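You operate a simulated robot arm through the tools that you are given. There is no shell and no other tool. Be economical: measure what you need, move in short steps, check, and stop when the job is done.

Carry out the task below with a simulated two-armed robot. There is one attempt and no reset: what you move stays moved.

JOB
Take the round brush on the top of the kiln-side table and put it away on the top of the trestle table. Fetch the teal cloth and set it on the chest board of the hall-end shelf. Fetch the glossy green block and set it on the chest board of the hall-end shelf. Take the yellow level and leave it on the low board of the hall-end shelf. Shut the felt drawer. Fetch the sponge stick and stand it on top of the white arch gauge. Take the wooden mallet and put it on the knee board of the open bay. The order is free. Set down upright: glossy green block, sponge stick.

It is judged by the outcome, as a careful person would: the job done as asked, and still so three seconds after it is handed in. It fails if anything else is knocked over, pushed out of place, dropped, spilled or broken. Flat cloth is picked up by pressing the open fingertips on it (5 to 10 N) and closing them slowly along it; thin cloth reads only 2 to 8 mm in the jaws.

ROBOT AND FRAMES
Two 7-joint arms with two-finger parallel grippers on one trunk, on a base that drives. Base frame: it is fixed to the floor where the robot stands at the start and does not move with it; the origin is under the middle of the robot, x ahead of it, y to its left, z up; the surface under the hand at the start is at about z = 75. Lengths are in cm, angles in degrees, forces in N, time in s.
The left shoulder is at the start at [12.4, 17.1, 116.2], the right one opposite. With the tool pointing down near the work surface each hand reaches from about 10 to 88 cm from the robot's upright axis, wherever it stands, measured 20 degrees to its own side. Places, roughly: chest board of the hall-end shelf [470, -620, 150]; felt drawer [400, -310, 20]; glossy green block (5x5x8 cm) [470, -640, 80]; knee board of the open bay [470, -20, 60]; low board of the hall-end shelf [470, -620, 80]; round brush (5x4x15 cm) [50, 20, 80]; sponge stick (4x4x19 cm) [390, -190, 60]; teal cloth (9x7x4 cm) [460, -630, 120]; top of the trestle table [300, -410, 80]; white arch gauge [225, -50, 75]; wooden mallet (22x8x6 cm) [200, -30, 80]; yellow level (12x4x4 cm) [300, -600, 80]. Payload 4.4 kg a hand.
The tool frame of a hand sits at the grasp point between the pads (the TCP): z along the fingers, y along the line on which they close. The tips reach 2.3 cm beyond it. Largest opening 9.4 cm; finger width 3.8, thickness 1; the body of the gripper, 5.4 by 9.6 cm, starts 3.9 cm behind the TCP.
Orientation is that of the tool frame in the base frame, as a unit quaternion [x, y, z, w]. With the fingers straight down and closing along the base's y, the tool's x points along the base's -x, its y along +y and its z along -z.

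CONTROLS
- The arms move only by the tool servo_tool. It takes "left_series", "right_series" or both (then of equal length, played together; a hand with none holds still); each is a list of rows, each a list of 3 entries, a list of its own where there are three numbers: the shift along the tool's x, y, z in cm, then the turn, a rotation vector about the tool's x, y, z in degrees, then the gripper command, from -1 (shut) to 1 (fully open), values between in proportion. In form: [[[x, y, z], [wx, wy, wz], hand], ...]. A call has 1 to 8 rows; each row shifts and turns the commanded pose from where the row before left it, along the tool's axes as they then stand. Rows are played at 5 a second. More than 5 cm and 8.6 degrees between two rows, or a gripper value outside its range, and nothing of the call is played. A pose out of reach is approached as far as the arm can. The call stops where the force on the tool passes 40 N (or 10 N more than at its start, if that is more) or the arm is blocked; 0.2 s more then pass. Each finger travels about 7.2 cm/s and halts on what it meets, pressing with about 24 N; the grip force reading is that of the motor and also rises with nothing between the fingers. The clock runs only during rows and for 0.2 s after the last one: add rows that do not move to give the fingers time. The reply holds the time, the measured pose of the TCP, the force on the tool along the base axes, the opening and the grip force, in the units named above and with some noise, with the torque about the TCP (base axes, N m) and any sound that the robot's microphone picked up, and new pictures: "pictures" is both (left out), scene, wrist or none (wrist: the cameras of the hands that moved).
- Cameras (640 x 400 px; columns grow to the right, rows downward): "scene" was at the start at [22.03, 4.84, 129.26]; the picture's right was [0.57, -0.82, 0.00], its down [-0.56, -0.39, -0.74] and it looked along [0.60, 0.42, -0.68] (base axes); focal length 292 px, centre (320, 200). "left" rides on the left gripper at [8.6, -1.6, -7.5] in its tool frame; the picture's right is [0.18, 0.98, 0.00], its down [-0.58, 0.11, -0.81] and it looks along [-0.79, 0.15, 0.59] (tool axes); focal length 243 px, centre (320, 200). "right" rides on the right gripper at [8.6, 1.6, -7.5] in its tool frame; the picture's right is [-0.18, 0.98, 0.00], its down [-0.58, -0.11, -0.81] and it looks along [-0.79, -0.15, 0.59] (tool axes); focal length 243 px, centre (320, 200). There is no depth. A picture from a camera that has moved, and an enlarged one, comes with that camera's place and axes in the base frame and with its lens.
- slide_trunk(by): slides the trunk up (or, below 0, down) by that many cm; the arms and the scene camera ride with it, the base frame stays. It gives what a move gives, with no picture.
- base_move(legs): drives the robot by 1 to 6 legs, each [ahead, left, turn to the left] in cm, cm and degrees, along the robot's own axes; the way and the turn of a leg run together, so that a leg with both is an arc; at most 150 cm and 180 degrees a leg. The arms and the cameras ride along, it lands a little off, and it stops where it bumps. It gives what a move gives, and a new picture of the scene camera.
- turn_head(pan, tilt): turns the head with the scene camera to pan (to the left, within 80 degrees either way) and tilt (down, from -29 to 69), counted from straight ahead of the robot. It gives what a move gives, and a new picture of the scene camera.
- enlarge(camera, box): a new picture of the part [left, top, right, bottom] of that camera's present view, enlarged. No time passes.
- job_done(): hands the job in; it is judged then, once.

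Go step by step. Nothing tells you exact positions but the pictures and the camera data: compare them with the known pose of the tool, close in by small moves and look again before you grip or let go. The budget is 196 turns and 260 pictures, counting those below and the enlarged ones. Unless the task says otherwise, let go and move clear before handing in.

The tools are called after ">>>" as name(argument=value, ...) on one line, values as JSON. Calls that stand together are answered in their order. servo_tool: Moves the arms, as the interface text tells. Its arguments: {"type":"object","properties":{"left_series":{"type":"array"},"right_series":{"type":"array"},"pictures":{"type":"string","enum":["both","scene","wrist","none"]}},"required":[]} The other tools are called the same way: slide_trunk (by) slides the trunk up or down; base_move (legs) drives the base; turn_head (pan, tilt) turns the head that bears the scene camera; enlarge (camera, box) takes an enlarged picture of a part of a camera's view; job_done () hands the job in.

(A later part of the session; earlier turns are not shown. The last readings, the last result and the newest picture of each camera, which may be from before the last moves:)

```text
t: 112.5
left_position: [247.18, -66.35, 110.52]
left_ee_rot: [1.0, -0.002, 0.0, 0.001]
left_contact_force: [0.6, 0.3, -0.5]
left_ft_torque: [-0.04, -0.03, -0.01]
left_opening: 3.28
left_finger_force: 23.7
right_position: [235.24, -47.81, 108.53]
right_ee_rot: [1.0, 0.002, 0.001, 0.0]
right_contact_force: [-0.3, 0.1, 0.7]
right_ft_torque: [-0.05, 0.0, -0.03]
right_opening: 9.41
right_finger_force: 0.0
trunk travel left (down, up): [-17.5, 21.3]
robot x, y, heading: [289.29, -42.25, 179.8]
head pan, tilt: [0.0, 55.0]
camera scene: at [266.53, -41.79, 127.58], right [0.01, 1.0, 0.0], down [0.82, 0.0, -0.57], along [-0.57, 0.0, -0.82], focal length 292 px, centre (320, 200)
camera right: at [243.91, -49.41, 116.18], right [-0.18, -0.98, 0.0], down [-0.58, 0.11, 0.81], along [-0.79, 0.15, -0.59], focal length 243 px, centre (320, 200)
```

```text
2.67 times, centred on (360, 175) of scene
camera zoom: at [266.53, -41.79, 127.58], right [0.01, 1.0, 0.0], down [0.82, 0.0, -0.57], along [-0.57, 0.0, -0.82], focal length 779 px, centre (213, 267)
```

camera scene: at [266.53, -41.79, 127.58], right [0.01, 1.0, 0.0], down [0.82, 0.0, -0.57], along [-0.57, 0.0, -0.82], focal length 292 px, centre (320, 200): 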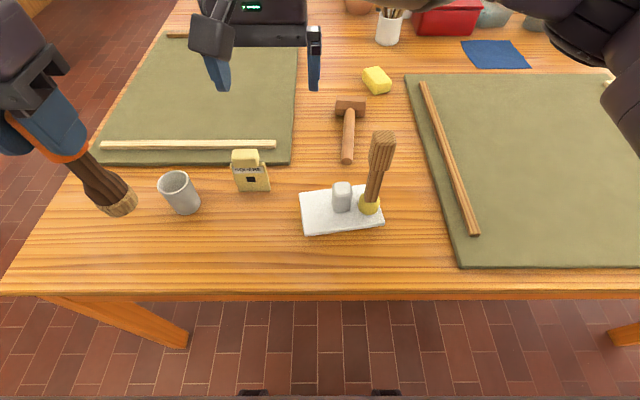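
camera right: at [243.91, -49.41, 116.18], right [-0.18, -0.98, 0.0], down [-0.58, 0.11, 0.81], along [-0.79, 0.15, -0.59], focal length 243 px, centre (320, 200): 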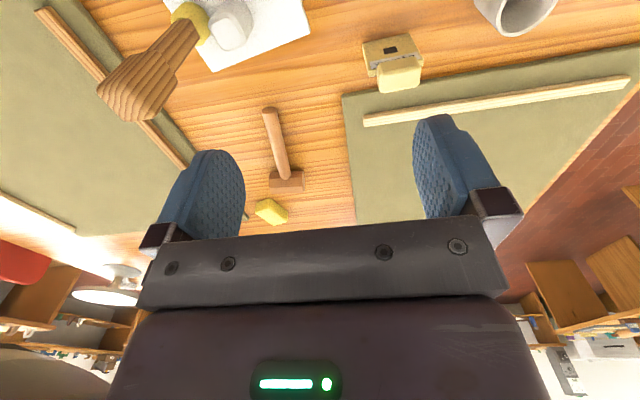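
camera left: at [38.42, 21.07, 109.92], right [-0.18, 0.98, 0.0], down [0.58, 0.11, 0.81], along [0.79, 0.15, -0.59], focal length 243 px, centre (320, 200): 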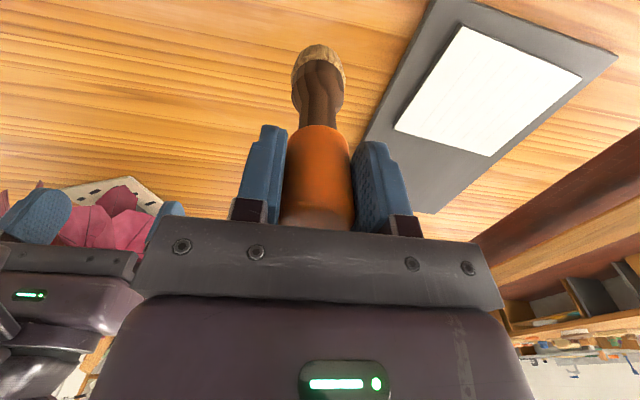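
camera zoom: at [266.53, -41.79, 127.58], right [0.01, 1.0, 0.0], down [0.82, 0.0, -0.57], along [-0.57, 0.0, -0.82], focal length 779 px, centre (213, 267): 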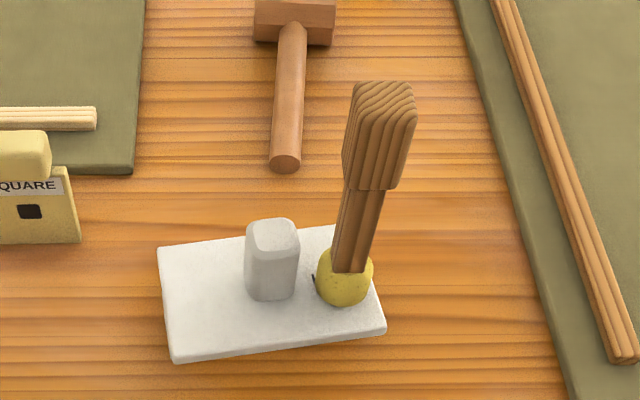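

The sponge stick stands on the gauge. Next is the mallet: the handle runs along x from about 220 to 204, y ≈ −34.5. I'll shift the base slightly forward and to the right so the forearm stays clear of the stick.

>>> base_move(legs=[[6, -12, 0]])

>>> servo_tool(right_series=[[[-4.5, 0, 0], [0, 0, 0], 1], [[-4.5, 0, 0], [0, 0, 0], 1], [[-4.5, 0, 0], [0, 0, 0], 1], [[-4.5, 0, 0], [0, 0, 0], 1], [[-2.5, 0, 0], [0, 0, 0], 1], [[0, 0, 0], [0, 0, 0], 1]])

```text
t: 114.2
left_position: [241.19, -54.5, 110.45]
left_ee_rot: [1.0, -0.004, 0.002, 0.0]
left_contact_force: [0.4, 0.3, -1.3]
left_ft_torque: [-0.01, -0.03, -0.01]
left_opening: 3.27
left_finger_force: 24.2
right_position: [229.33, -35.73, 108.68]
right_ee_rot: [1.0, 0.0, 0.002, 0.001]
right_contact_force: [-0.7, -0.2, -0.8]
right_ft_torque: [0.0, 0.0, -0.01]
right_opening: 9.41
right_finger_force: 0.0
trunk travel left (down, up): [-17.5, 21.3]
robot x, y, heading: [283.61, -30.08, 179.6]
head pan, tilt: [0.0, 55.0]
camera scene: at [260.66, -29.92, 127.58], right [0.01, 1.0, 0.0], down [0.82, -0.01, -0.57], along [-0.57, 0.0, -0.82], focal length 292 px, centre (320, 200)
```

scene: 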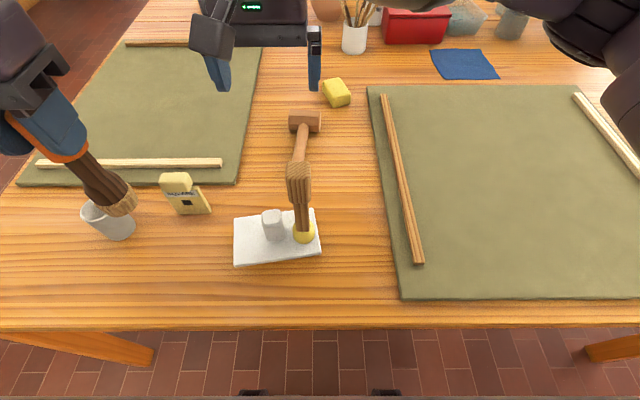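

```text
t: 115.6
left_position: [241.19, -54.41, 110.52]
left_ee_rot: [1.0, -0.003, 0.001, -0.001]
left_contact_force: [-0.8, -0.4, -1.0]
left_ft_torque: [0.0, 0.0, 0.03]
left_opening: 3.31
left_finger_force: 23.8
right_position: [208.94, -35.65, 108.9]
right_ee_rot: [1.0, 0.001, 0.001, 0.0]
right_contact_force: [0.6, 0.2, 0.6]
right_ft_torque: [-0.01, 0.03, -0.01]
right_opening: 9.4
right_finger_force: 0.1
trunk travel left (down, up): [-17.5, 21.3]
robot x, y, heading: [283.51, -30.56, 179.5]
head pan, tilt: [0.0, 55.0]
camera scene: at [260.68, -29.95, 127.58], right [0.01, 1.0, 0.0], down [0.82, -0.01, -0.57], along [-0.57, 0.0, -0.82], focal length 292 px, centre (320, 200)
camera right: at [217.55, -37.38, 116.46], right [-0.18, -0.98, 0.0], down [-0.58, 0.11, 0.81], along [-0.79, 0.15, -0.59], focal length 243 px, centre (320, 200)
```

scene: 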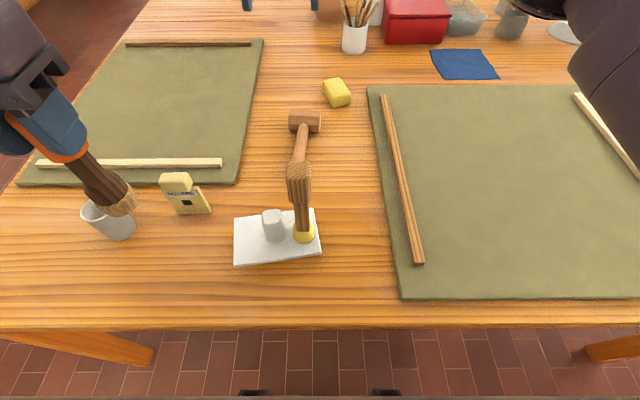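
right: 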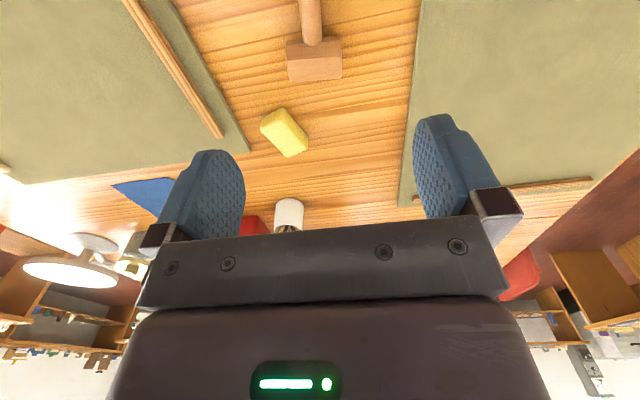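

The mallet handle beside the head is at about [207.2, −34]. I'll align and descend partway, then check.

>>> servo_tool(right_series=[[[-1.7, -1.65, 0], [0, 0, 5.5], 1], [[0, 0, 4.5], [0, 0, 0], 1], [[0, 0, 4.5], [0, 0, 0], 1], [[0, 0, 4.5], [0, 0, 0], 1], [[0, 0, 4.5], [0, 0, 0], 1], [[0, 0, 0], [0, 0, 0], 1]])

```text
t: 117.0
left_position: [241.26, -54.37, 110.53]
left_ee_rot: [1.0, -0.003, 0.0, 0.0]
left_contact_force: [0.1, -0.6, -1.5]
left_ft_torque: [0.05, 0.02, 0.01]
left_opening: 3.29
left_finger_force: 23.8
right_position: [207.41, -34.29, 90.52]
right_ee_rot: [0.999, -0.048, 0.0, 0.0]
right_contact_force: [0.4, 0.3, -0.3]
right_ft_torque: [0.0, 0.0, 0.01]
right_opening: 9.37
right_finger_force: 0.1
trunk travel left (down, up): [-17.5, 21.3]
robot x, y, heading: [283.16, -30.2, 179.4]
head pan, tilt: [0.0, 55.0]
camera scene: at [260.75, -29.97, 127.61], right [0.01, 1.0, 0.0], down [0.82, -0.01, -0.57], along [-0.57, 0.0, -0.82], focal length 292 px, centre (320, 200)
camera right: at [215.9, -36.82, 98.15], right [-0.28, -0.96, 0.0], down [-0.57, 0.16, 0.81], along [-0.77, 0.22, -0.59], focal length 243 px, centre (320, 200)
```

scene: 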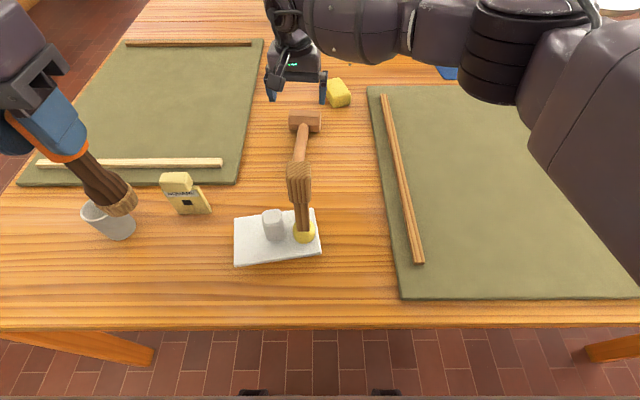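
right: 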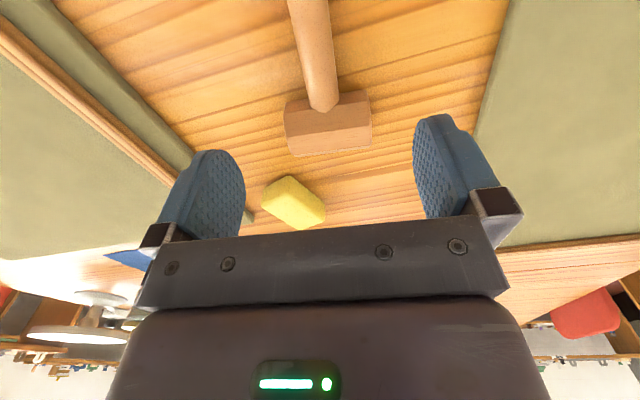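

Aligned with the handle. I'll go down to z 78.4 and close.

>>> servo_tool(right_series=[[[0, 0, 4], [0, 0, 0], 1], [[0, 0, 4], [0, 0, 0], 1], [[0, 0, 2.5], [0, 0, 0], 1], [[0, 0, 1.6], [0, 0, 0], 1], [[0, 0, 0], [0, 0, 0], 0], [[0, 0, 0], [0, 0, 0], -1], [[0, 0, 0], [0, 0, 0], -1], [[0, 0, 0], [0, 0, 0], -1]])

```text
t: 118.8
left_position: [241.18, -54.42, 110.47]
left_ee_rot: [1.0, -0.003, 0.0, -0.001]
left_contact_force: [0.8, 1.1, -0.1]
left_ft_torque: [-0.03, 0.01, -0.02]
left_opening: 3.3
left_finger_force: 23.6
right_position: [207.21, -34.22, 78.46]
right_ee_rot: [0.999, -0.048, 0.001, 0.0]
right_contact_force: [-1.3, -0.8, -0.4]
right_ft_torque: [-0.13, 0.04, 0.56]
right_opening: 2.53
right_finger_force: 24.0
trunk travel left (down, up): [-17.5, 21.3]
robot x, y, heading: [283.39, -30.45, 179.4]
head pan, tilt: [0.0, 55.0]
camera scene: at [260.68, -29.96, 127.58], right [0.01, 1.0, 0.0], down [0.82, -0.01, -0.57], along [-0.57, 0.0, -0.82], focal length 292 px, centre (320, 200)
camera right: at [215.75, -36.64, 86.0], right [-0.28, -0.96, 0.0], down [-0.57, 0.16, 0.81], along [-0.77, 0.22, -0.59], focal length 243 px, centre (320, 200)
```

scene: 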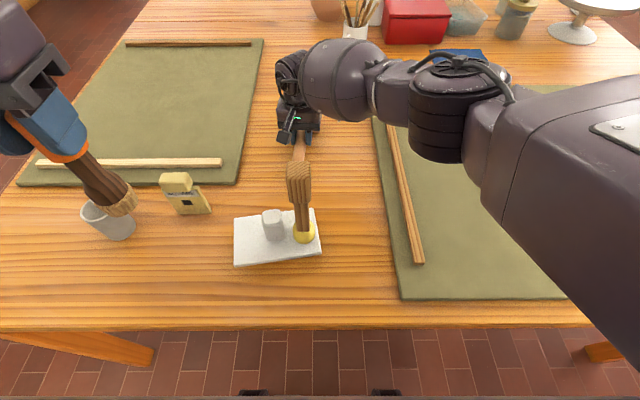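
right: 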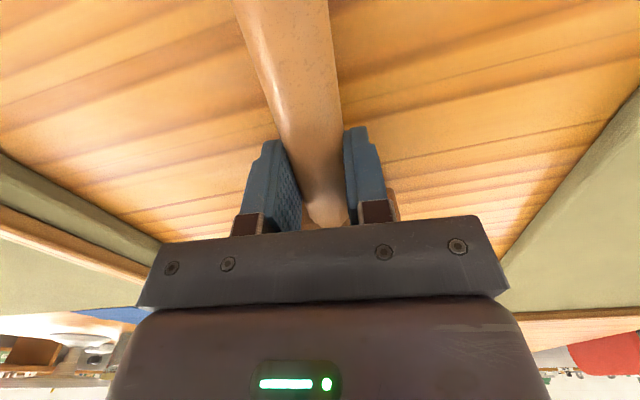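

Gripped. I'll lift straight up well above the stick's height, then swing to the right before retracting.

>>> servo_tool(right_series=[[[0, 0, -2], [0, 0, 0], -1], [[0, 0, -4], [0, 0, 0], -1], [[0, 0, -5], [0, 0, 0], -1], [[0, 0, -5], [0, 0, 0], -1], [[0, 0, -5], [0, 0, 0], -1], [[0, 0, -5], [0, 0, 0], -1], [[0, 0, -5], [0, 0, 0], -1], [[0, 0, 0], [0, 0, 0], -1]])

```text
t: 120.6
left_position: [241.05, -54.36, 110.3]
left_ee_rot: [1.0, -0.004, 0.001, 0.0]
left_contact_force: [0.2, -0.3, -1.0]
left_ft_torque: [0.03, -0.03, 0.02]
left_opening: 3.28
left_finger_force: 24.3
right_position: [206.86, -34.62, 109.35]
right_ee_rot: [0.999, -0.049, 0.002, 0.0]
right_contact_force: [0.3, -0.1, -0.2]
right_ft_torque: [-0.02, 0.02, 0.02]
right_opening: 0.0
right_finger_force: 24.2
trunk travel left (down, up): [-17.5, 21.3]
robot x, y, heading: [283.49, -30.23, 179.3]
head pan, tilt: [0.0, 55.0]
camera scene: at [260.58, -29.95, 127.54], right [0.01, 1.0, 0.0], down [0.82, -0.01, -0.57], along [-0.57, 0.0, -0.82], focal length 292 px, centre (320, 200)
camera right: at [215.35, -37.1, 116.92], right [-0.28, -0.96, 0.0], down [-0.57, 0.16, 0.8], along [-0.77, 0.22, -0.59], focal length 243 px, centre (320, 200)
```

scene: 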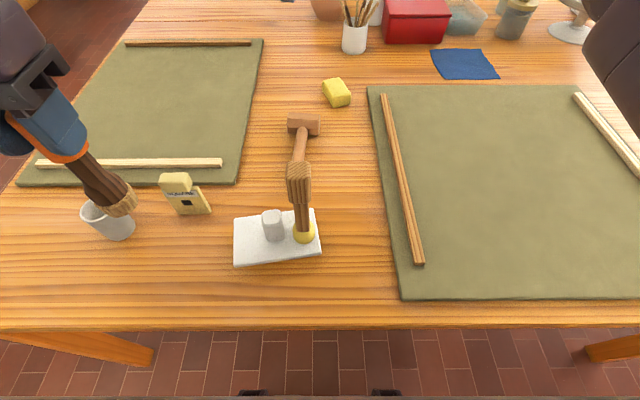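
right: 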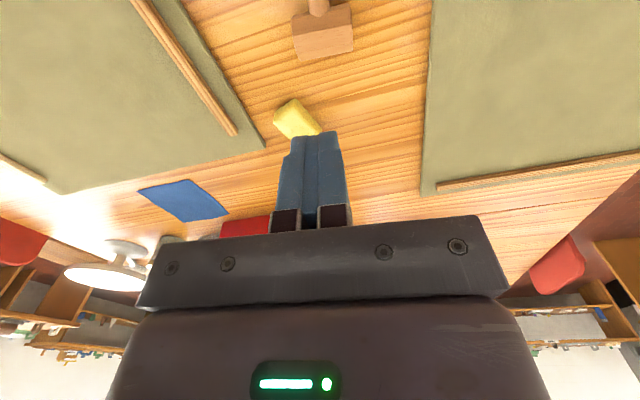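

The mallet slipped out: the grip was too high on the round handle and a few degrees off. The mallet has barely moved, so I'll retry lower, with 4° more yaw.

>>> servo_tool(right_series=[[[0.3, -0.4, 4.8], [0, 0, 4], 1], [[0, 0, 5], [0, 0, 0], 1], [[0, 0, 5], [0, 0, 0], 1], [[0, 0, 5], [0, 0, 0], 1], [[0, 0, 5], [0, 0, 0], 1], [[0, 0, 4], [0, 0, 0], 1], [[0, 0, 2], [0, 0, 0], 1], [[0, 0, 0], [0, 0, 0], 1]], pictures="wrist")

```text
t: 122.4
left_position: [241.21, -54.49, 110.44]
left_ee_rot: [1.0, -0.003, 0.0, 0.0]
left_contact_force: [0.7, -0.2, -0.3]
left_ft_torque: [0.03, 0.02, 0.01]
left_opening: 3.26
left_finger_force: 23.8
right_position: [207.58, -33.86, 78.79]
right_ee_rot: [0.997, -0.083, 0.0, -0.001]
right_contact_force: [0.5, 0.3, 0.3]
right_ft_torque: [-0.01, -0.02, 0.0]
right_opening: 9.39
right_finger_force: 0.1
trunk travel left (down, up): [-17.5, 21.3]
robot x, y, heading: [283.49, -30.55, 179.4]
head pan, tilt: [0.0, 55.0]
camera right: at [215.93, -36.91, 86.29], right [-0.34, -0.94, 0.0], down [-0.56, 0.2, 0.81], along [-0.76, 0.28, -0.59], focal length 243 px, centre (320, 200)
```

right: 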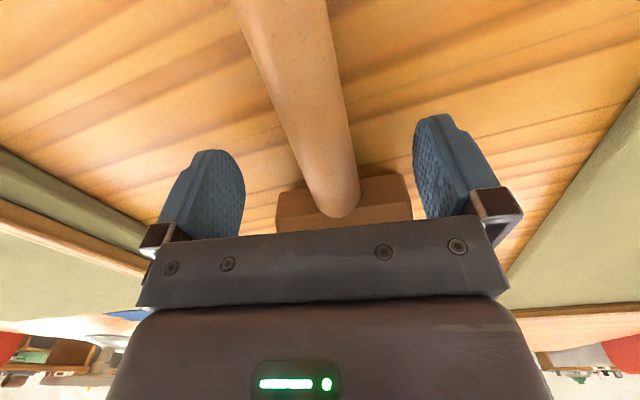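

Now well aligned. I'll go down another 1.5 cm, then close firmly.

>>> servo_tool(right_series=[[[0, 0.3, 0.8], [0, 0, 0], 1], [[0, 0, 0.7], [0, 0, 0], 1], [[0, 0, 0], [0, 0, 0], 1], [[0, 0, 0], [0, 0, 0], 0], [[0, 0, 0], [0, 0, 0], -1], [[0, 0, 0], [0, 0, 0], -1], [[0, 0, 0], [0, 0, 0], -1]], pictures="wrist")

```text
t: 124.0
left_position: [241.31, -54.46, 110.47]
left_ee_rot: [1.0, -0.003, 0.0, 0.0]
left_contact_force: [0.0, -0.1, -0.1]
left_ft_torque: [0.0, 0.0, 0.0]
left_opening: 3.28
left_finger_force: 24.1
right_position: [207.58, -34.07, 77.34]
right_ee_rot: [0.997, -0.083, 0.0, 0.0]
right_contact_force: [0.2, -0.2, 2.7]
right_ft_torque: [0.13, -0.02, -0.65]
right_opening: 2.52
right_finger_force: 23.7
trunk travel left (down, up): [-17.5, 21.3]
robot x, y, heading: [283.45, -30.41, 179.5]
head pan, tilt: [0.0, 55.0]
camera right: at [215.85, -37.15, 84.87], right [-0.34, -0.94, 0.0], down [-0.56, 0.2, 0.81], along [-0.76, 0.28, -0.59], focal length 243 px, centre (320, 200)
```

right: 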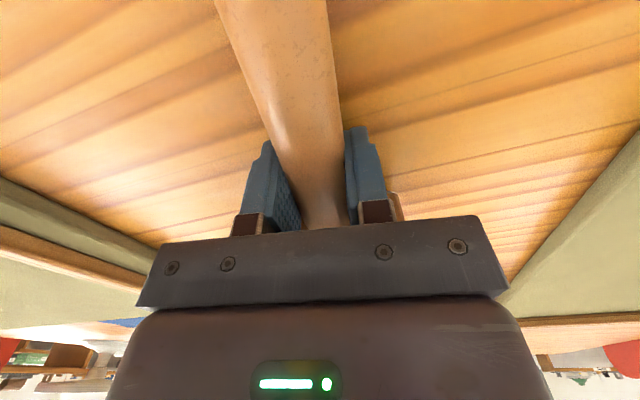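

The torque flipped sign, so I'm slightly over-rotated. I'll turn back 2° and test-lift slowly.

>>> servo_tool(right_series=[[[0, 0, 0], [0, 0, -2], -1], [[0, 0, 0], [0, 0, 0], -1], [[0, 0, -0.5], [0, 0, 0], -1], [[0, 0, -0.7], [0, 0, 0], -1], [[0, 0, -0.8], [0, 0, 0], -1], [[0, 0, 0], [0, 0, 0], -1]], pictures="wrist")

```text
t: 125.4
left_position: [241.02, -54.5, 110.42]
left_ee_rot: [1.0, -0.003, 0.001, 0.0]
left_contact_force: [0.4, -0.2, -1.5]
left_ft_torque: [0.01, 0.02, 0.03]
left_opening: 3.29
left_finger_force: 24.1
right_position: [207.63, -34.16, 79.08]
right_ee_rot: [0.998, -0.064, 0.002, -0.001]
right_contact_force: [-0.5, 0.6, -3.8]
right_ft_torque: [0.0, -0.01, -0.58]
right_opening: 2.54
right_finger_force: 24.0
trunk travel left (down, up): [-17.5, 21.3]
robot x, y, heading: [283.05, -30.23, 179.8]
head pan, tilt: [0.0, 55.0]
camera right: at [215.94, -36.87, 86.69], right [-0.31, -0.95, 0.0], down [-0.56, 0.18, 0.8], along [-0.76, 0.25, -0.59], focal length 243 px, centre (320, 200)
```

right: 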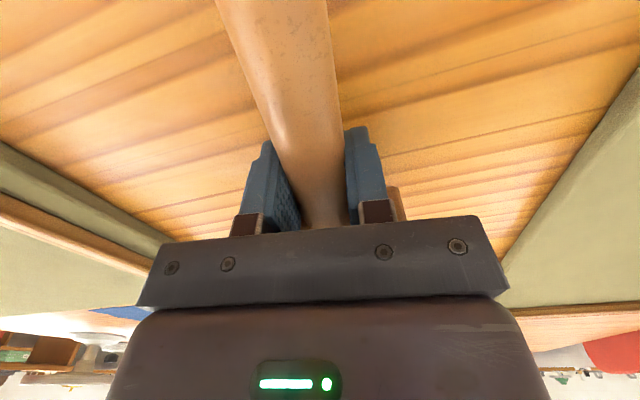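

It is holding now, about 3.8 N of weight. I'll lift more at moderate speed.

>>> servo_tool(right_series=[[[0, 0, -1.5], [0, 0, 0], -1], [[0, 0, -2], [0, 0, 0], -1], [[0, 0, -2], [0, 0, 0], -1], [[0, 0, -2], [0, 0, 0], -1], [[0, 0, -2], [0, 0, 0], -1], [[0, 0, -2], [0, 0, 0], -1], [[0, 0, 0], [0, 0, 0], -1]], pictures="both")

```text
t: 127.0
left_position: [241.11, -54.4, 110.39]
left_ee_rot: [1.0, -0.003, 0.001, 0.0]
left_contact_force: [-0.3, -0.5, -0.7]
left_ft_torque: [-0.01, -0.02, -0.02]
left_opening: 3.26
left_finger_force: 23.8
right_position: [207.42, -34.13, 90.53]
right_ee_rot: [0.998, -0.065, 0.002, -0.001]
right_contact_force: [0.2, -0.3, -2.8]
right_ft_torque: [0.03, -0.02, -0.14]
right_opening: 2.64
right_finger_force: 24.0
trunk travel left (down, up): [-17.5, 21.3]
robot x, y, heading: [283.33, -29.9, 179.4]
head pan, tilt: [0.0, 55.0]
camera scene: at [260.6, -29.98, 127.55], right [0.01, 1.0, 0.0], down [0.82, -0.01, -0.57], along [-0.57, 0.0, -0.82], focal length 292 px, centre (320, 200)
camera right: at [215.84, -36.81, 98.16], right [-0.31, -0.95, 0.0], down [-0.56, 0.18, 0.8], along [-0.77, 0.25, -0.59], focal length 243 px, centre (320, 200)
```

scene: 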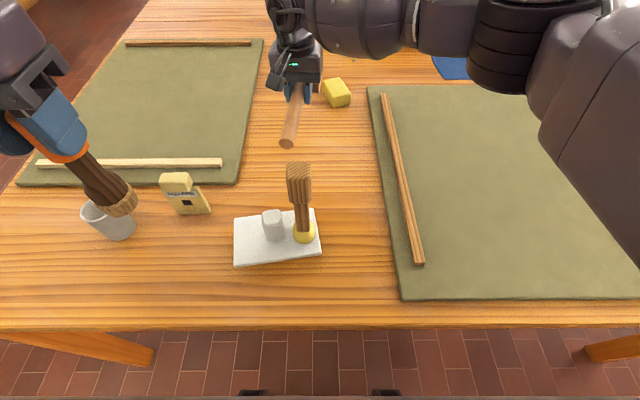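
right: 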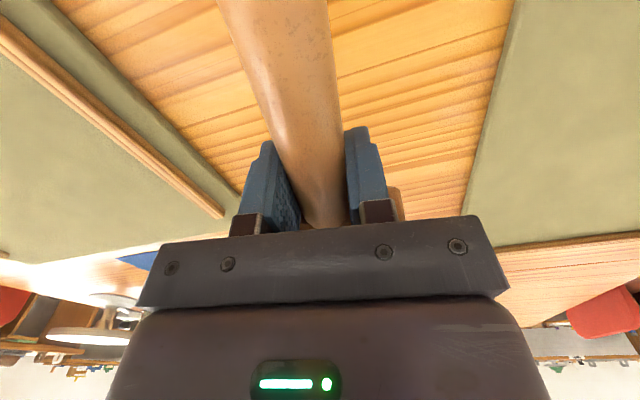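

The mallet is held. Up to z ≈ 112, then to the right and back.

>>> servo_tool(right_series=[[[0, 0, -3.5], [0, 0, 0], -1], [[0, 0, -4], [0, 0, 0], -1], [[0, 0, -4], [0, 0, 0], -1], [[0, 0, -4], [0, 0, 0], -1], [[0, 0, -4], [0, 0, 0], -1], [[0, 0, -1.5], [0, 0, 0], -1], [[0, 0, 0], [0, 0, 0], -1]], pictures="none")

>>> servo_tool(right_series=[[[0, -4, 0], [0, 0, 0], -1], [[0, -4, 0], [0, 0, 0], -1], [[0, -4, 0], [0, 0, 0], -1], [[0, -4, 0], [0, 0, 0], -1], [[0, -4, 0], [0, 0, 0], -1], [[0, 0, 0], [0, 0, 0], -1]])

```text
t: 128.6
left_position: [241.09, -54.33, 110.29]
left_ee_rot: [1.0, -0.004, 0.001, 0.0]
left_contact_force: [0.2, 0.1, -1.4]
left_ft_torque: [0.04, 0.04, 0.0]
left_opening: 3.31
left_finger_force: 24.2
right_position: [207.55, -34.1, 111.68]
right_ee_rot: [0.998, -0.066, 0.002, 0.0]
right_contact_force: [0.6, 0.3, -2.9]
right_ft_torque: [-0.01, -0.06, -0.1]
right_opening: 2.61
right_finger_force: 23.5
trunk travel left (down, up): [-17.5, 21.3]
robot x, y, heading: [283.01, -29.97, 179.4]
head pan, tilt: [0.0, 55.0]
```

```text
t: 130.0
left_position: [241.2, -54.5, 110.35]
left_ee_rot: [1.0, -0.004, 0.001, 0.0]
left_contact_force: [-0.6, 0.2, -0.4]
left_ft_torque: [0.02, -0.03, 0.01]
left_opening: 3.31
left_finger_force: 24.0
right_position: [210.03, -14.38, 111.72]
right_ee_rot: [0.998, -0.064, 0.001, -0.001]
right_contact_force: [-1.1, -1.0, -3.1]
right_ft_torque: [0.06, -0.01, 0.56]
right_opening: 2.64
right_finger_force: 24.6
trunk travel left (down, up): [-17.5, 21.3]
robot x, y, heading: [283.42, -30.4, 179.6]
head pan, tilt: [0.0, 55.0]
camera scene: at [260.63, -30.05, 127.57], right [0.01, 1.0, 0.0], down [0.82, -0.01, -0.57], along [-0.57, 0.0, -0.82], focal length 292 px, centre (320, 200)
camera right: at [218.34, -17.13, 119.31], right [-0.31, -0.95, 0.0], down [-0.56, 0.18, 0.81], along [-0.77, 0.25, -0.59], focal length 243 px, centre (320, 200)
```

scene: 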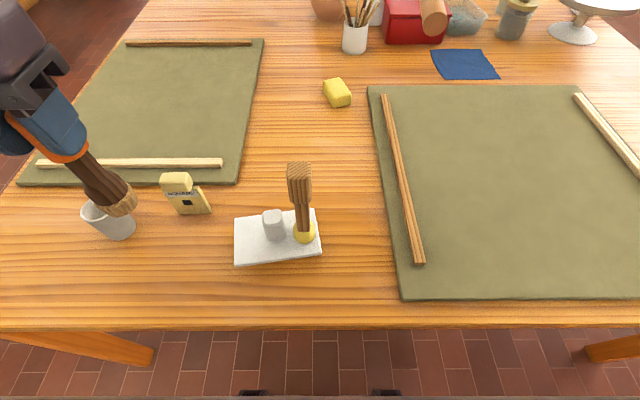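
right: 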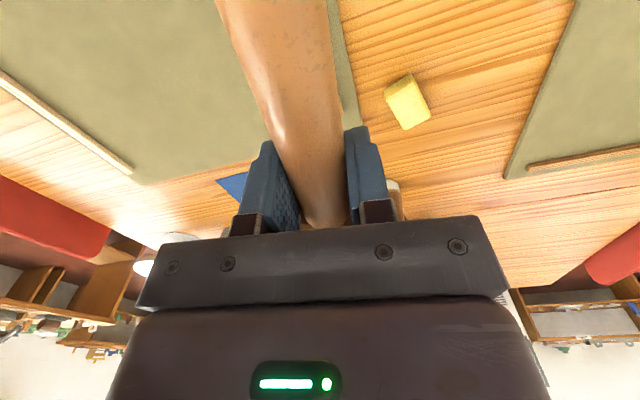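

Clear of the stick. I'll retract the right hand, back off, and turn round to face the open bay.

>>> servo_tool(right_series=[[[4, -1, 0], [0, 0, 0], -1], [[4, -1, 0], [0, 0, 0], -1], [[4, -1, 0], [0, 0, 0], -1], [[4, -1, 0], [0, 0, 0], -1], [[4, 0, 0], [0, 0, 0], -1], [[0, 0, 0], [0, 0, 0], -1]], pictures="none")

>>> base_move(legs=[[-47, 0, 0], [0, 0, 180]])

>>> turn_head(pan=0, tilt=30)

```text
t: 131.4
left_position: [241.21, -54.43, 110.44]
left_ee_rot: [1.0, -0.004, 0.001, -0.001]
left_contact_force: [0.1, -0.3, -1.0]
left_ft_torque: [0.01, 0.0, -0.04]
left_opening: 3.3
left_finger_force: 24.4
right_position: [230.3, -12.87, 111.71]
right_ee_rot: [0.998, -0.066, 0.002, 0.0]
right_contact_force: [-0.2, 0.1, -3.3]
right_ft_torque: [-0.01, -0.02, 0.01]
right_opening: 2.62
right_finger_force: 23.7
trunk travel left (down, up): [-17.5, 21.3]
robot x, y, heading: [282.98, -30.69, 179.5]
head pan, tilt: [0.0, 55.0]
```

```text
t: 141.5
left_position: [373.19, -6.93, 110.49]
left_ee_rot: [0.012, 1.0, -0.001, -0.001]
left_contact_force: [-0.4, 0.4, -0.3]
left_ft_torque: [0.01, 0.01, 0.03]
left_opening: 3.3
left_finger_force: 24.0
right_position: [383.39, -48.69, 111.64]
right_ee_rot: [0.074, 0.997, 0.0, -0.001]
right_contact_force: [-0.1, -0.4, -3.7]
right_ft_torque: [0.0, 0.04, 0.01]
right_opening: 2.67
right_finger_force: 24.0
trunk travel left (down, up): [-17.5, 21.3]
robot x, y, heading: [330.83, -30.17, -1.4]
head pan, tilt: [0.0, 55.0]
camera scene: at [353.21, -30.84, 127.57], right [-0.03, -1.0, 0.0], down [-0.82, 0.02, -0.57], along [0.57, -0.01, -0.82], focal length 292 px, centre (320, 200)
```

scene: 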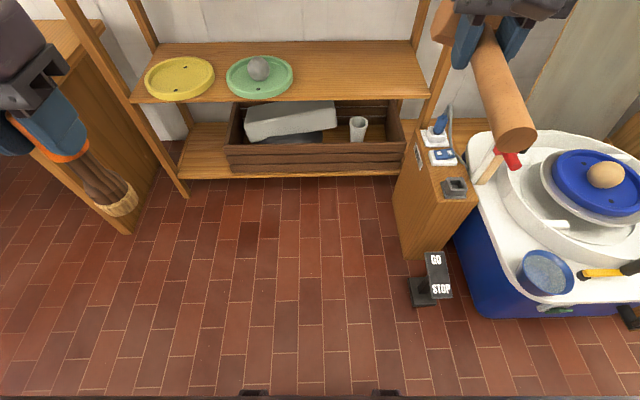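

```text
t: 142.4
left_position: [373.31, -6.83, 110.38]
left_ee_rot: [0.012, 1.0, -0.001, -0.001]
left_contact_force: [-0.7, -0.3, -0.9]
left_ft_torque: [-0.01, 0.01, 0.0]
left_opening: 3.27
left_finger_force: 24.1
right_position: [383.24, -48.75, 111.61]
right_ee_rot: [0.074, 0.997, 0.0, 0.0]
right_contact_force: [-0.6, 0.6, -3.6]
right_ft_torque: [0.01, 0.04, -0.02]
right_opening: 2.64
right_finger_force: 24.0
trunk travel left (down, up): [-17.5, 21.3]
robot x, y, heading: [330.41, -30.29, -1.5]
head pan, tilt: [0.0, 30.0]
camera scene: at [355.04, -30.9, 131.17], right [-0.03, -1.0, 0.0], down [-0.5, 0.01, -0.87], along [0.87, -0.02, -0.5], focal length 292 px, centre (320, 200)
```

scene: 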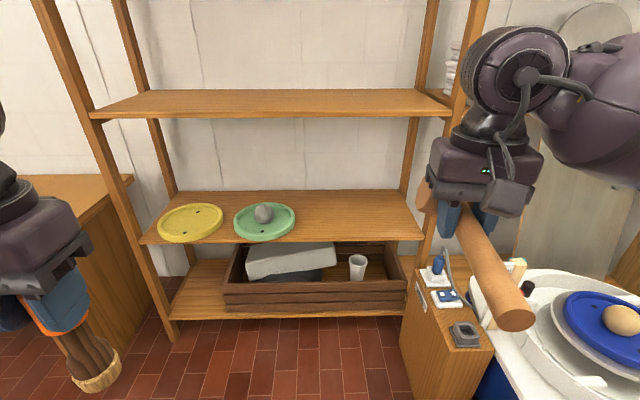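

The knee board (z ≈ 63, front edge x ≈ 443) has free space at y −25 to −70. I'll pose the right hand now, lower the trunk, then drive in under the upper board.

>>> servo_tool(left_series=[[[1, 1.5, -2], [0, 0, 0], -1], [[1, 1.5, -2], [0, 0, 0], -1], [[1, 1.5, -2], [0, 0, 0], -1], [[1, 1.5, -2], [0, 0, 0], -1], [[1, 1.5, -2], [0, 0, 0], -1], [[0, 0, 0], [0, 0, 0], -1]], right_series=[[[-3.6, -2.6, 0], [0, 0, -1.5], -1], [[-3.6, -2.6, 0], [0, 0, -1.5], -1], [[-3.6, -2.6, 0], [0, 0, -1.5], -1], [[-3.6, -2.6, 0], [0, 0, -1.5], -1], [[-3.6, -2.6, 0], [0, 0, -1.5], -1], [[0, 0, 0], [0, 0, 0], -1]], pictures="none")

>>> slide_trunk(by=-17)

>>> servo_tool(right_series=[[[0, 0, 4], [0, 0, 0], -1], [[0, 0, 4], [0, 0, 0], -1], [[0, 0, 4], [0, 0, 0], -1], [[0, 0, 4], [0, 0, 0], -1], [[0, 0, 4], [0, 0, 0], -1], [[0, 0, 0], [0, 0, 0], -1]])

```text
t: 143.8
left_position: [368.26, 0.67, 120.48]
left_ee_rot: [0.013, 1.0, 0.0, 0.0]
left_contact_force: [-0.1, 0.0, 0.0]
left_ft_torque: [0.0, 0.0, 0.0]
left_opening: 3.31
left_finger_force: 23.6
right_position: [400.02, -63.37, 111.84]
right_ee_rot: [0.009, 1.0, 0.0, -0.001]
right_contact_force: [0.8, 0.1, -3.0]
right_ft_torque: [0.01, 0.05, 0.03]
right_opening: 2.66
right_finger_force: 23.8
trunk travel left (down, up): [-17.5, 21.3]
robot x, y, heading: [331.12, -30.73, -1.5]
head pan, tilt: [0.0, 30.0]
```

```text
t: 145.7
left_position: [374.1, 0.66, 98.16]
left_ee_rot: [0.012, 0.99, 0.001, -0.138]
left_contact_force: [-1.0, 0.6, -1.0]
left_ft_torque: [0.0, -0.02, 0.0]
left_opening: 3.29
left_finger_force: 24.0
right_position: [399.97, -63.27, 94.83]
right_ee_rot: [0.009, 1.0, -0.001, -0.001]
right_contact_force: [-0.3, 0.4, -3.1]
right_ft_torque: [0.0, 0.06, 0.0]
right_opening: 2.64
right_finger_force: 24.2
trunk travel left (down, up): [-0.5, 38.3]
robot x, y, heading: [330.95, -30.23, -1.3]
head pan, tilt: [0.0, 30.0]
```

```text
t: 147.1
left_position: [374.12, 0.62, 98.16]
left_ee_rot: [0.013, 0.99, 0.001, -0.138]
left_contact_force: [-0.1, 0.6, -1.0]
left_ft_torque: [0.03, 0.0, 0.01]
left_opening: 3.27
left_finger_force: 24.5
right_position: [399.97, -63.34, 74.43]
right_ee_rot: [0.009, 1.0, 0.0, 0.0]
right_contact_force: [0.0, 0.5, -4.6]
right_ft_torque: [-0.01, 0.08, -0.02]
right_opening: 2.66
right_finger_force: 23.9
trunk travel left (down, up): [-0.5, 38.3]
robot x, y, heading: [330.99, -30.51, -1.4]
head pan, tilt: [0.0, 30.0]
camera scene: at [370.15, -31.29, 110.55], right [-0.03, -1.0, 0.0], down [-0.5, 0.01, -0.87], along [0.87, -0.02, -0.5], focal length 292 px, centre (320, 200)
camera right: at [391.33, -61.58, 81.99], right [0.2, 0.98, 0.0], down [0.58, -0.12, 0.81], along [0.79, -0.16, -0.59], focal length 243 px, centre (320, 200)
```

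scene: 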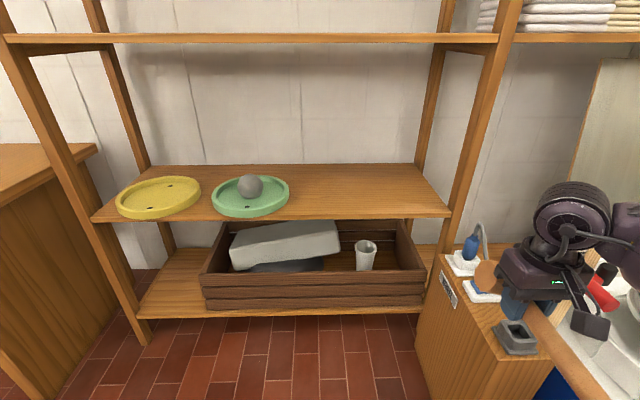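
right: 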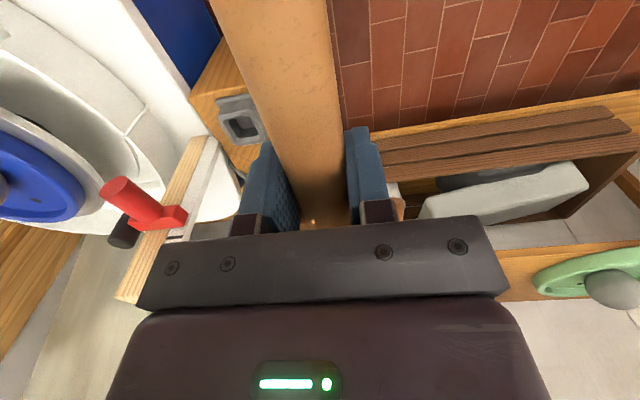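

I'll straighten and pull back the left hand for clearance, then sidestep left and drive in.

>>> servo_tool(left_series=[[[0, 0, 0], [0, -8, 0], -1], [[0, 0, 0], [0, -7.9, 0], -1], [[2, 0, 0], [0, 0, 0], -1], [[2, 0, 0], [0, 0, 0], -1], [[0, 0, 0], [0, 0, 0], -1]], pictures="none")

>>> base_move(legs=[[0, 15, 1.4], [40, 0, 0]])

```text
t: 148.3
left_position: [375.66, -1.5, 101.63]
left_ee_rot: [0.012, 1.0, 0.0, 0.0]
left_contact_force: [0.5, -0.9, -0.9]
left_ft_torque: [0.01, -0.03, -0.01]
left_opening: 3.27
left_finger_force: 23.7
left hand out of reach, approached as far as the arm can: row 1, 2, 3, 4
right_position: [399.84, -63.35, 74.4]
right_ee_rot: [0.008, 1.0, 0.0, -0.001]
right_contact_force: [0.2, 1.2, -3.5]
right_ft_torque: [0.0, 0.03, -0.01]
right_opening: 2.65
right_finger_force: 23.8
trunk travel left (down, up): [-0.5, 38.3]
robot x, y, heading: [330.63, -30.49, -1.7]
head pan, tilt: [0.0, 30.0]
```

```text
t: 152.4
left_position: [415.73, 14.51, 101.66]
left_ee_rot: [-0.001, 1.0, -0.001, 0.0]
left_contact_force: [0.4, 0.6, -0.7]
left_ft_torque: [0.0, 0.02, -0.03]
left_opening: 3.31
left_finger_force: 23.4
right_position: [441.54, -46.8, 74.55]
right_ee_rot: [-0.005, 1.0, 0.001, -0.001]
right_contact_force: [0.9, 0.0, -3.8]
right_ft_torque: [0.04, 0.01, 0.02]
right_opening: 2.65
right_finger_force: 24.1
trunk travel left (down, up): [-0.5, 38.3]
robot x, y, heading: [371.67, -15.41, 0.1]
head pan, tilt: [0.0, 30.0]
camera scene: at [410.94, -15.42, 110.52], right [0.0, -1.0, 0.0], down [-0.5, 0.0, -0.87], along [0.87, 0.0, -0.5], focal length 292 px, centre (320, 200)
```

scene: 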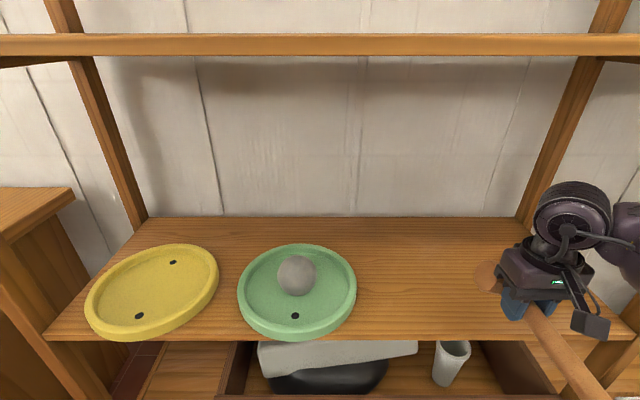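

I'll drive 13 cm more, extend a little, and then lower toward the board.

>>> base_move(legs=[[13, 0, 0]])

>>> servo_tool(right_series=[[[-2, 0, 2], [0, 0, 0], -1], [[-2, 0, 2], [0, 0, 0], -1], [[0, 0, 2], [0, 0, 0], -1], [[0, 0, 1], [0, 0, 0], -1], [[0, 0, 0], [0, 0, 0], -1]])

```text
t: 153.7
left_position: [428.47, 14.47, 101.51]
left_ee_rot: [0.001, 1.0, 0.0, 0.0]
left_contact_force: [-0.2, -0.5, -0.9]
left_ft_torque: [0.0, 0.03, -0.01]
left_opening: 3.29
left_finger_force: 23.9
right_position: [454.14, -46.93, 74.34]
right_ee_rot: [-0.002, 1.0, 0.0, -0.002]
right_contact_force: [-0.3, -0.5, -3.6]
right_ft_torque: [0.03, 0.07, -0.01]
right_opening: 2.66
right_finger_force: 23.9
trunk travel left (down, up): [-0.5, 38.3]
robot x, y, heading: [384.45, -15.67, -0.3]
head pan, tilt: [0.0, 30.0]
camera scene: at [423.71, -15.52, 110.51], right [0.0, -1.0, 0.0], down [-0.5, 0.0, -0.87], along [0.87, 0.0, -0.5], focal length 292 px, centre (320, 200)
```

scene: 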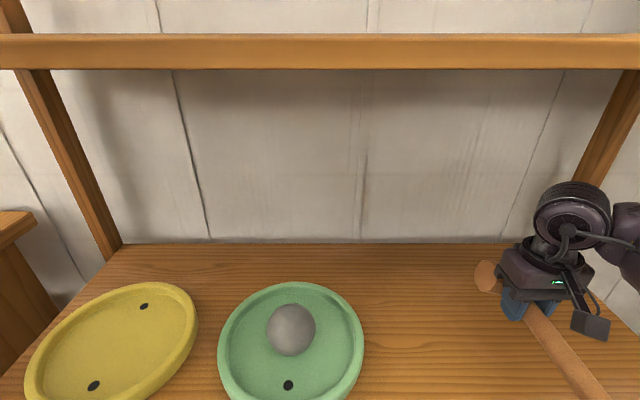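

```text
t: 154.9
left_position: [428.57, 14.56, 101.59]
left_ee_rot: [0.002, 1.0, -0.001, 0.0]
left_contact_force: [0.0, -0.8, 0.0]
left_ft_torque: [-0.02, 0.03, 0.0]
left_opening: 3.27
left_finger_force: 23.5
right_position: [458.01, -46.92, 67.34]
right_ee_rot: [-0.003, 1.0, 0.0, -0.002]
right_contact_force: [0.1, -0.4, -3.7]
right_ft_torque: [0.04, 0.03, 0.05]
right_opening: 2.66
right_finger_force: 24.2
trunk travel left (down, up): [-0.5, 38.3]
robot x, y, heading: [383.79, -15.68, 0.0]
head pan, tilt: [0.0, 30.0]
camera scene: at [423.65, -15.51, 110.54], right [0.0, -1.0, 0.0], down [-0.5, 0.0, -0.87], along [0.87, 0.0, -0.5], focal length 292 px, centre (320, 200)
camera right: at [449.48, -45.29, 74.94], right [0.18, 0.98, 0.0], down [0.58, -0.11, 0.8], along [0.79, -0.14, -0.59], focal length 243 px, centre (320, 200)
```

scene: 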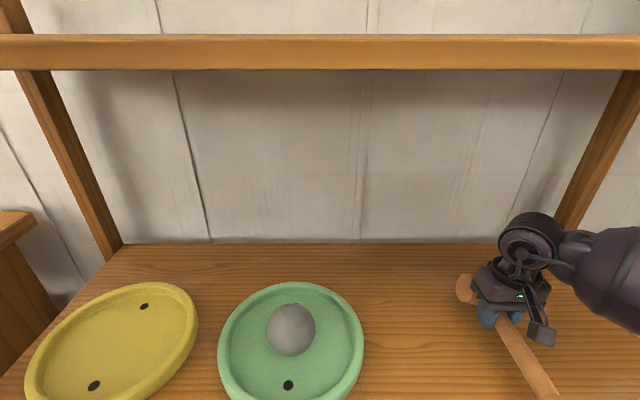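
right: 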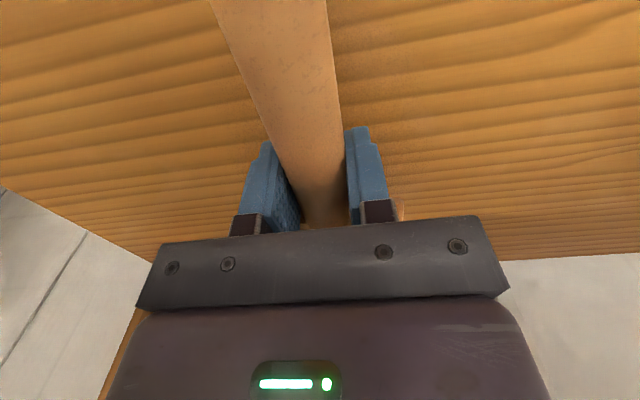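

I'll move 2.5 cm deeper so the tail rests fully on the board, then lower to contact.

>>> servo_tool(right_series=[[[-2.5, 0, 0], [0, 0, 0], -1], [[0, 0, 0.6], [0, 0, 0], -1], [[0, 0, 0.5], [0, 0, 0], -1], [[0, 0, 0], [0, 0, 0], -1]], pictures="none")

```text
t: 155.9
left_position: [428.53, 14.45, 101.56]
left_ee_rot: [0.001, 1.0, 0.0, -0.001]
left_contact_force: [0.1, 0.3, -1.1]
left_ft_torque: [0.01, 0.03, 0.04]
left_opening: 3.26
left_finger_force: 24.1
right_position: [460.56, -46.85, 66.3]
right_ee_rot: [-0.003, 1.0, 0.0, -0.002]
right_contact_force: [-0.3, 0.3, -2.9]
right_ft_torque: [0.02, 0.06, 0.0]
right_opening: 2.67
right_finger_force: 23.6
trunk travel left (down, up): [-0.5, 38.3]
robot x, y, heading: [384.03, -15.55, -0.1]
head pan, tilt: [0.0, 30.0]
```

>>> servo_tool(right_series=[[[0, 0, 0.4], [0, 0, 0], -1], [[0, 0, 0.4], [0, 0, 0], -1], [[0, 0, 0], [0, 0, 0], -1]], pictures="none")

```text
t: 156.7
left_position: [428.4, 14.6, 101.66]
left_ee_rot: [0.002, 1.0, 0.0, 0.0]
left_contact_force: [0.9, 0.2, -0.6]
left_ft_torque: [-0.01, 0.02, 0.02]
left_opening: 3.3
left_finger_force: 24.5
right_position: [460.66, -46.74, 65.71]
right_ee_rot: [-0.004, 1.0, 0.0, 0.001]
right_contact_force: [-1.5, 1.2, 6.0]
right_ft_torque: [-0.28, -0.3, -0.02]
right_opening: 2.65
right_finger_force: 23.8
trunk travel left (down, up): [-0.5, 38.3]
robot x, y, heading: [384.07, -15.26, -0.0]
head pan, tilt: [0.0, 30.0]
```

Contact felt. I'll press slightly more and open.

>>> servo_tool(right_series=[[[0, 0, 0.2], [0, 0, 0], -1], [[0, 0, 0], [0, 0, 0], -0.3], [[0, 0, 0], [0, 0, 0], 0.2], [[0, 0, 0], [0, 0, 0], 0.8], [[0, 0, 0], [0, 0, 0], 0.8], [[0, 0, -2], [0, 0, 0], 0.8], [[0, 0, -4], [0, 0, 0], 0.8], [[0, 0, 0], [0, 0, 0], 0.8]])

```text
t: 158.5
left_position: [428.52, 14.54, 101.61]
left_ee_rot: [0.001, 1.0, 0.001, 0.0]
left_contact_force: [0.2, -0.4, -1.3]
left_ft_torque: [0.01, 0.06, 0.0]
left_opening: 3.29
left_finger_force: 23.7
right_position: [460.67, -46.61, 71.41]
right_ee_rot: [-0.003, 1.0, 0.0, -0.001]
right_contact_force: [-0.5, 0.0, 0.9]
right_ft_torque: [0.0, 0.04, 0.03]
right_opening: 8.46
right_finger_force: 0.0
trunk travel left (down, up): [-0.5, 38.3]
robot x, y, heading: [383.97, -15.52, -0.2]
head pan, tilt: [0.0, 30.0]
camera scene: at [423.64, -15.51, 110.54], right [0.0, -1.0, 0.0], down [-0.5, 0.0, -0.87], along [0.87, 0.0, -0.5], focal length 292 px, centre (320, 200)
camera right: at [452.07, -45.14, 78.99], right [0.18, 0.98, 0.0], down [0.58, -0.1, 0.8], along [0.79, -0.14, -0.59], focal length 243 px, centre (320, 200)
```

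scene: 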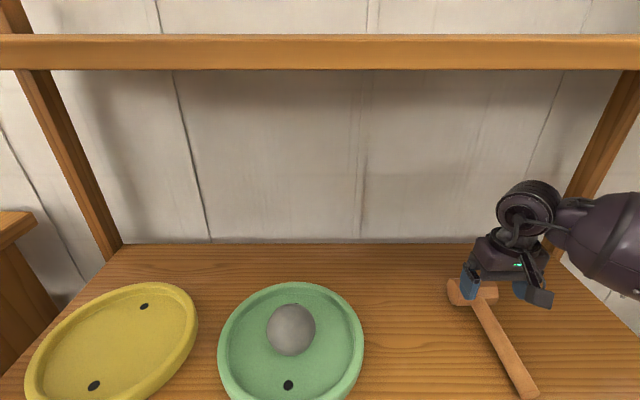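
right: 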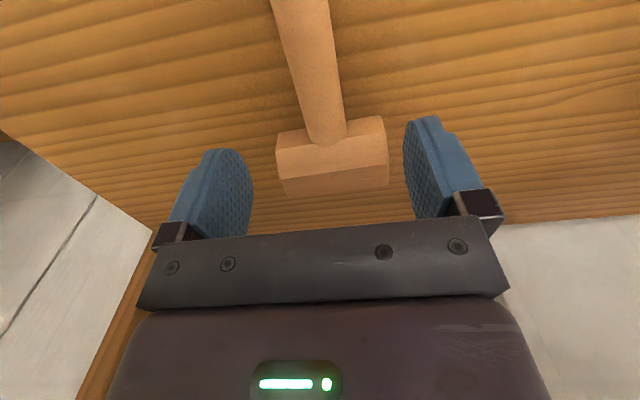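

The mallet is on the knee board. I'll raise a little and back straight out.

>>> servo_tool(right_series=[[[0, 0, -3], [0, 0, 0], 0.8], [[0, 0, -2], [0, 0, 0], 0.8], [[0, 0, 0], [0, 0, 0], 0.8]], pictures="none")

>>> base_move(legs=[[-60, 0, 0]])

>>> slide_trunk(by=17)

```text
t: 159.3
left_position: [428.45, 14.51, 101.6]
left_ee_rot: [0.0, 1.0, 0.0, -0.001]
left_contact_force: [1.0, 0.4, -0.6]
left_ft_torque: [-0.02, -0.01, 0.0]
left_opening: 3.31
left_finger_force: 24.1
right_position: [460.52, -46.77, 76.45]
right_ee_rot: [-0.003, 1.0, 0.001, -0.002]
right_contact_force: [-0.7, 0.5, 0.0]
right_ft_torque: [0.0, -0.03, -0.03]
right_opening: 8.44
right_finger_force: 0.1
trunk travel left (down, up): [-0.5, 38.3]
robot x, y, heading: [383.92, -15.71, -0.2]
head pan, tilt: [0.0, 30.0]
```

```text
t: 162.7
left_position: [366.92, 14.79, 101.58]
left_ee_rot: [-0.006, 1.0, 0.0, -0.001]
left_contact_force: [0.0, 1.3, -1.0]
left_ft_torque: [-0.01, -0.04, 0.02]
left_opening: 3.31
left_finger_force: 23.7
right_position: [399.93, -45.87, 76.5]
right_ee_rot: [-0.01, 1.0, 0.001, -0.001]
right_contact_force: [0.0, -0.1, 1.0]
right_ft_torque: [-0.02, -0.03, -0.04]
right_opening: 8.47
right_finger_force: 0.0
trunk travel left (down, up): [-0.5, 38.3]
robot x, y, heading: [322.73, -15.86, 0.8]
head pan, tilt: [0.0, 30.0]
camera scene: at [362.49, -15.23, 110.56], right [0.01, -1.0, 0.0], down [-0.5, -0.01, -0.87], along [0.87, 0.01, -0.5], focal length 292 px, centre (320, 200)
```

scene: 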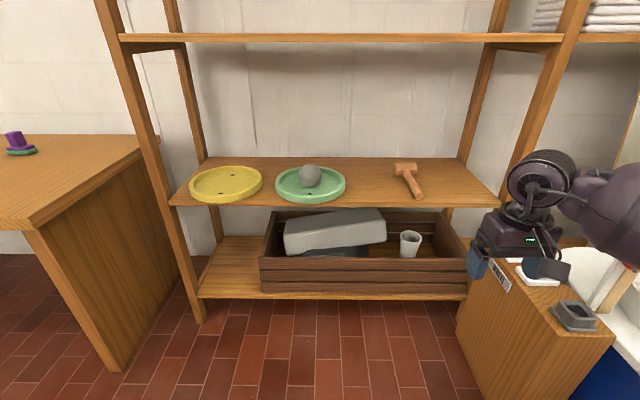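

```text
t: 164.6
left_position: [367.03, 14.85, 118.5]
left_ee_rot: [-0.006, 1.0, 0.0, -0.001]
left_contact_force: [0.5, 0.0, -0.9]
left_ft_torque: [0.02, 0.01, -0.02]
left_opening: 3.29
left_finger_force: 24.6
right_position: [400.03, -45.88, 93.12]
right_ee_rot: [-0.01, 1.0, -0.001, -0.003]
right_contact_force: [-0.4, -0.2, -0.7]
right_ft_torque: [0.0, 0.02, 0.0]
right_opening: 8.46
right_finger_force: 0.1
trunk travel left (down, up): [-17.5, 21.3]
robot x, y, heading: [322.83, -15.7, 0.7]
head pan, tilt: [0.0, 30.0]
```

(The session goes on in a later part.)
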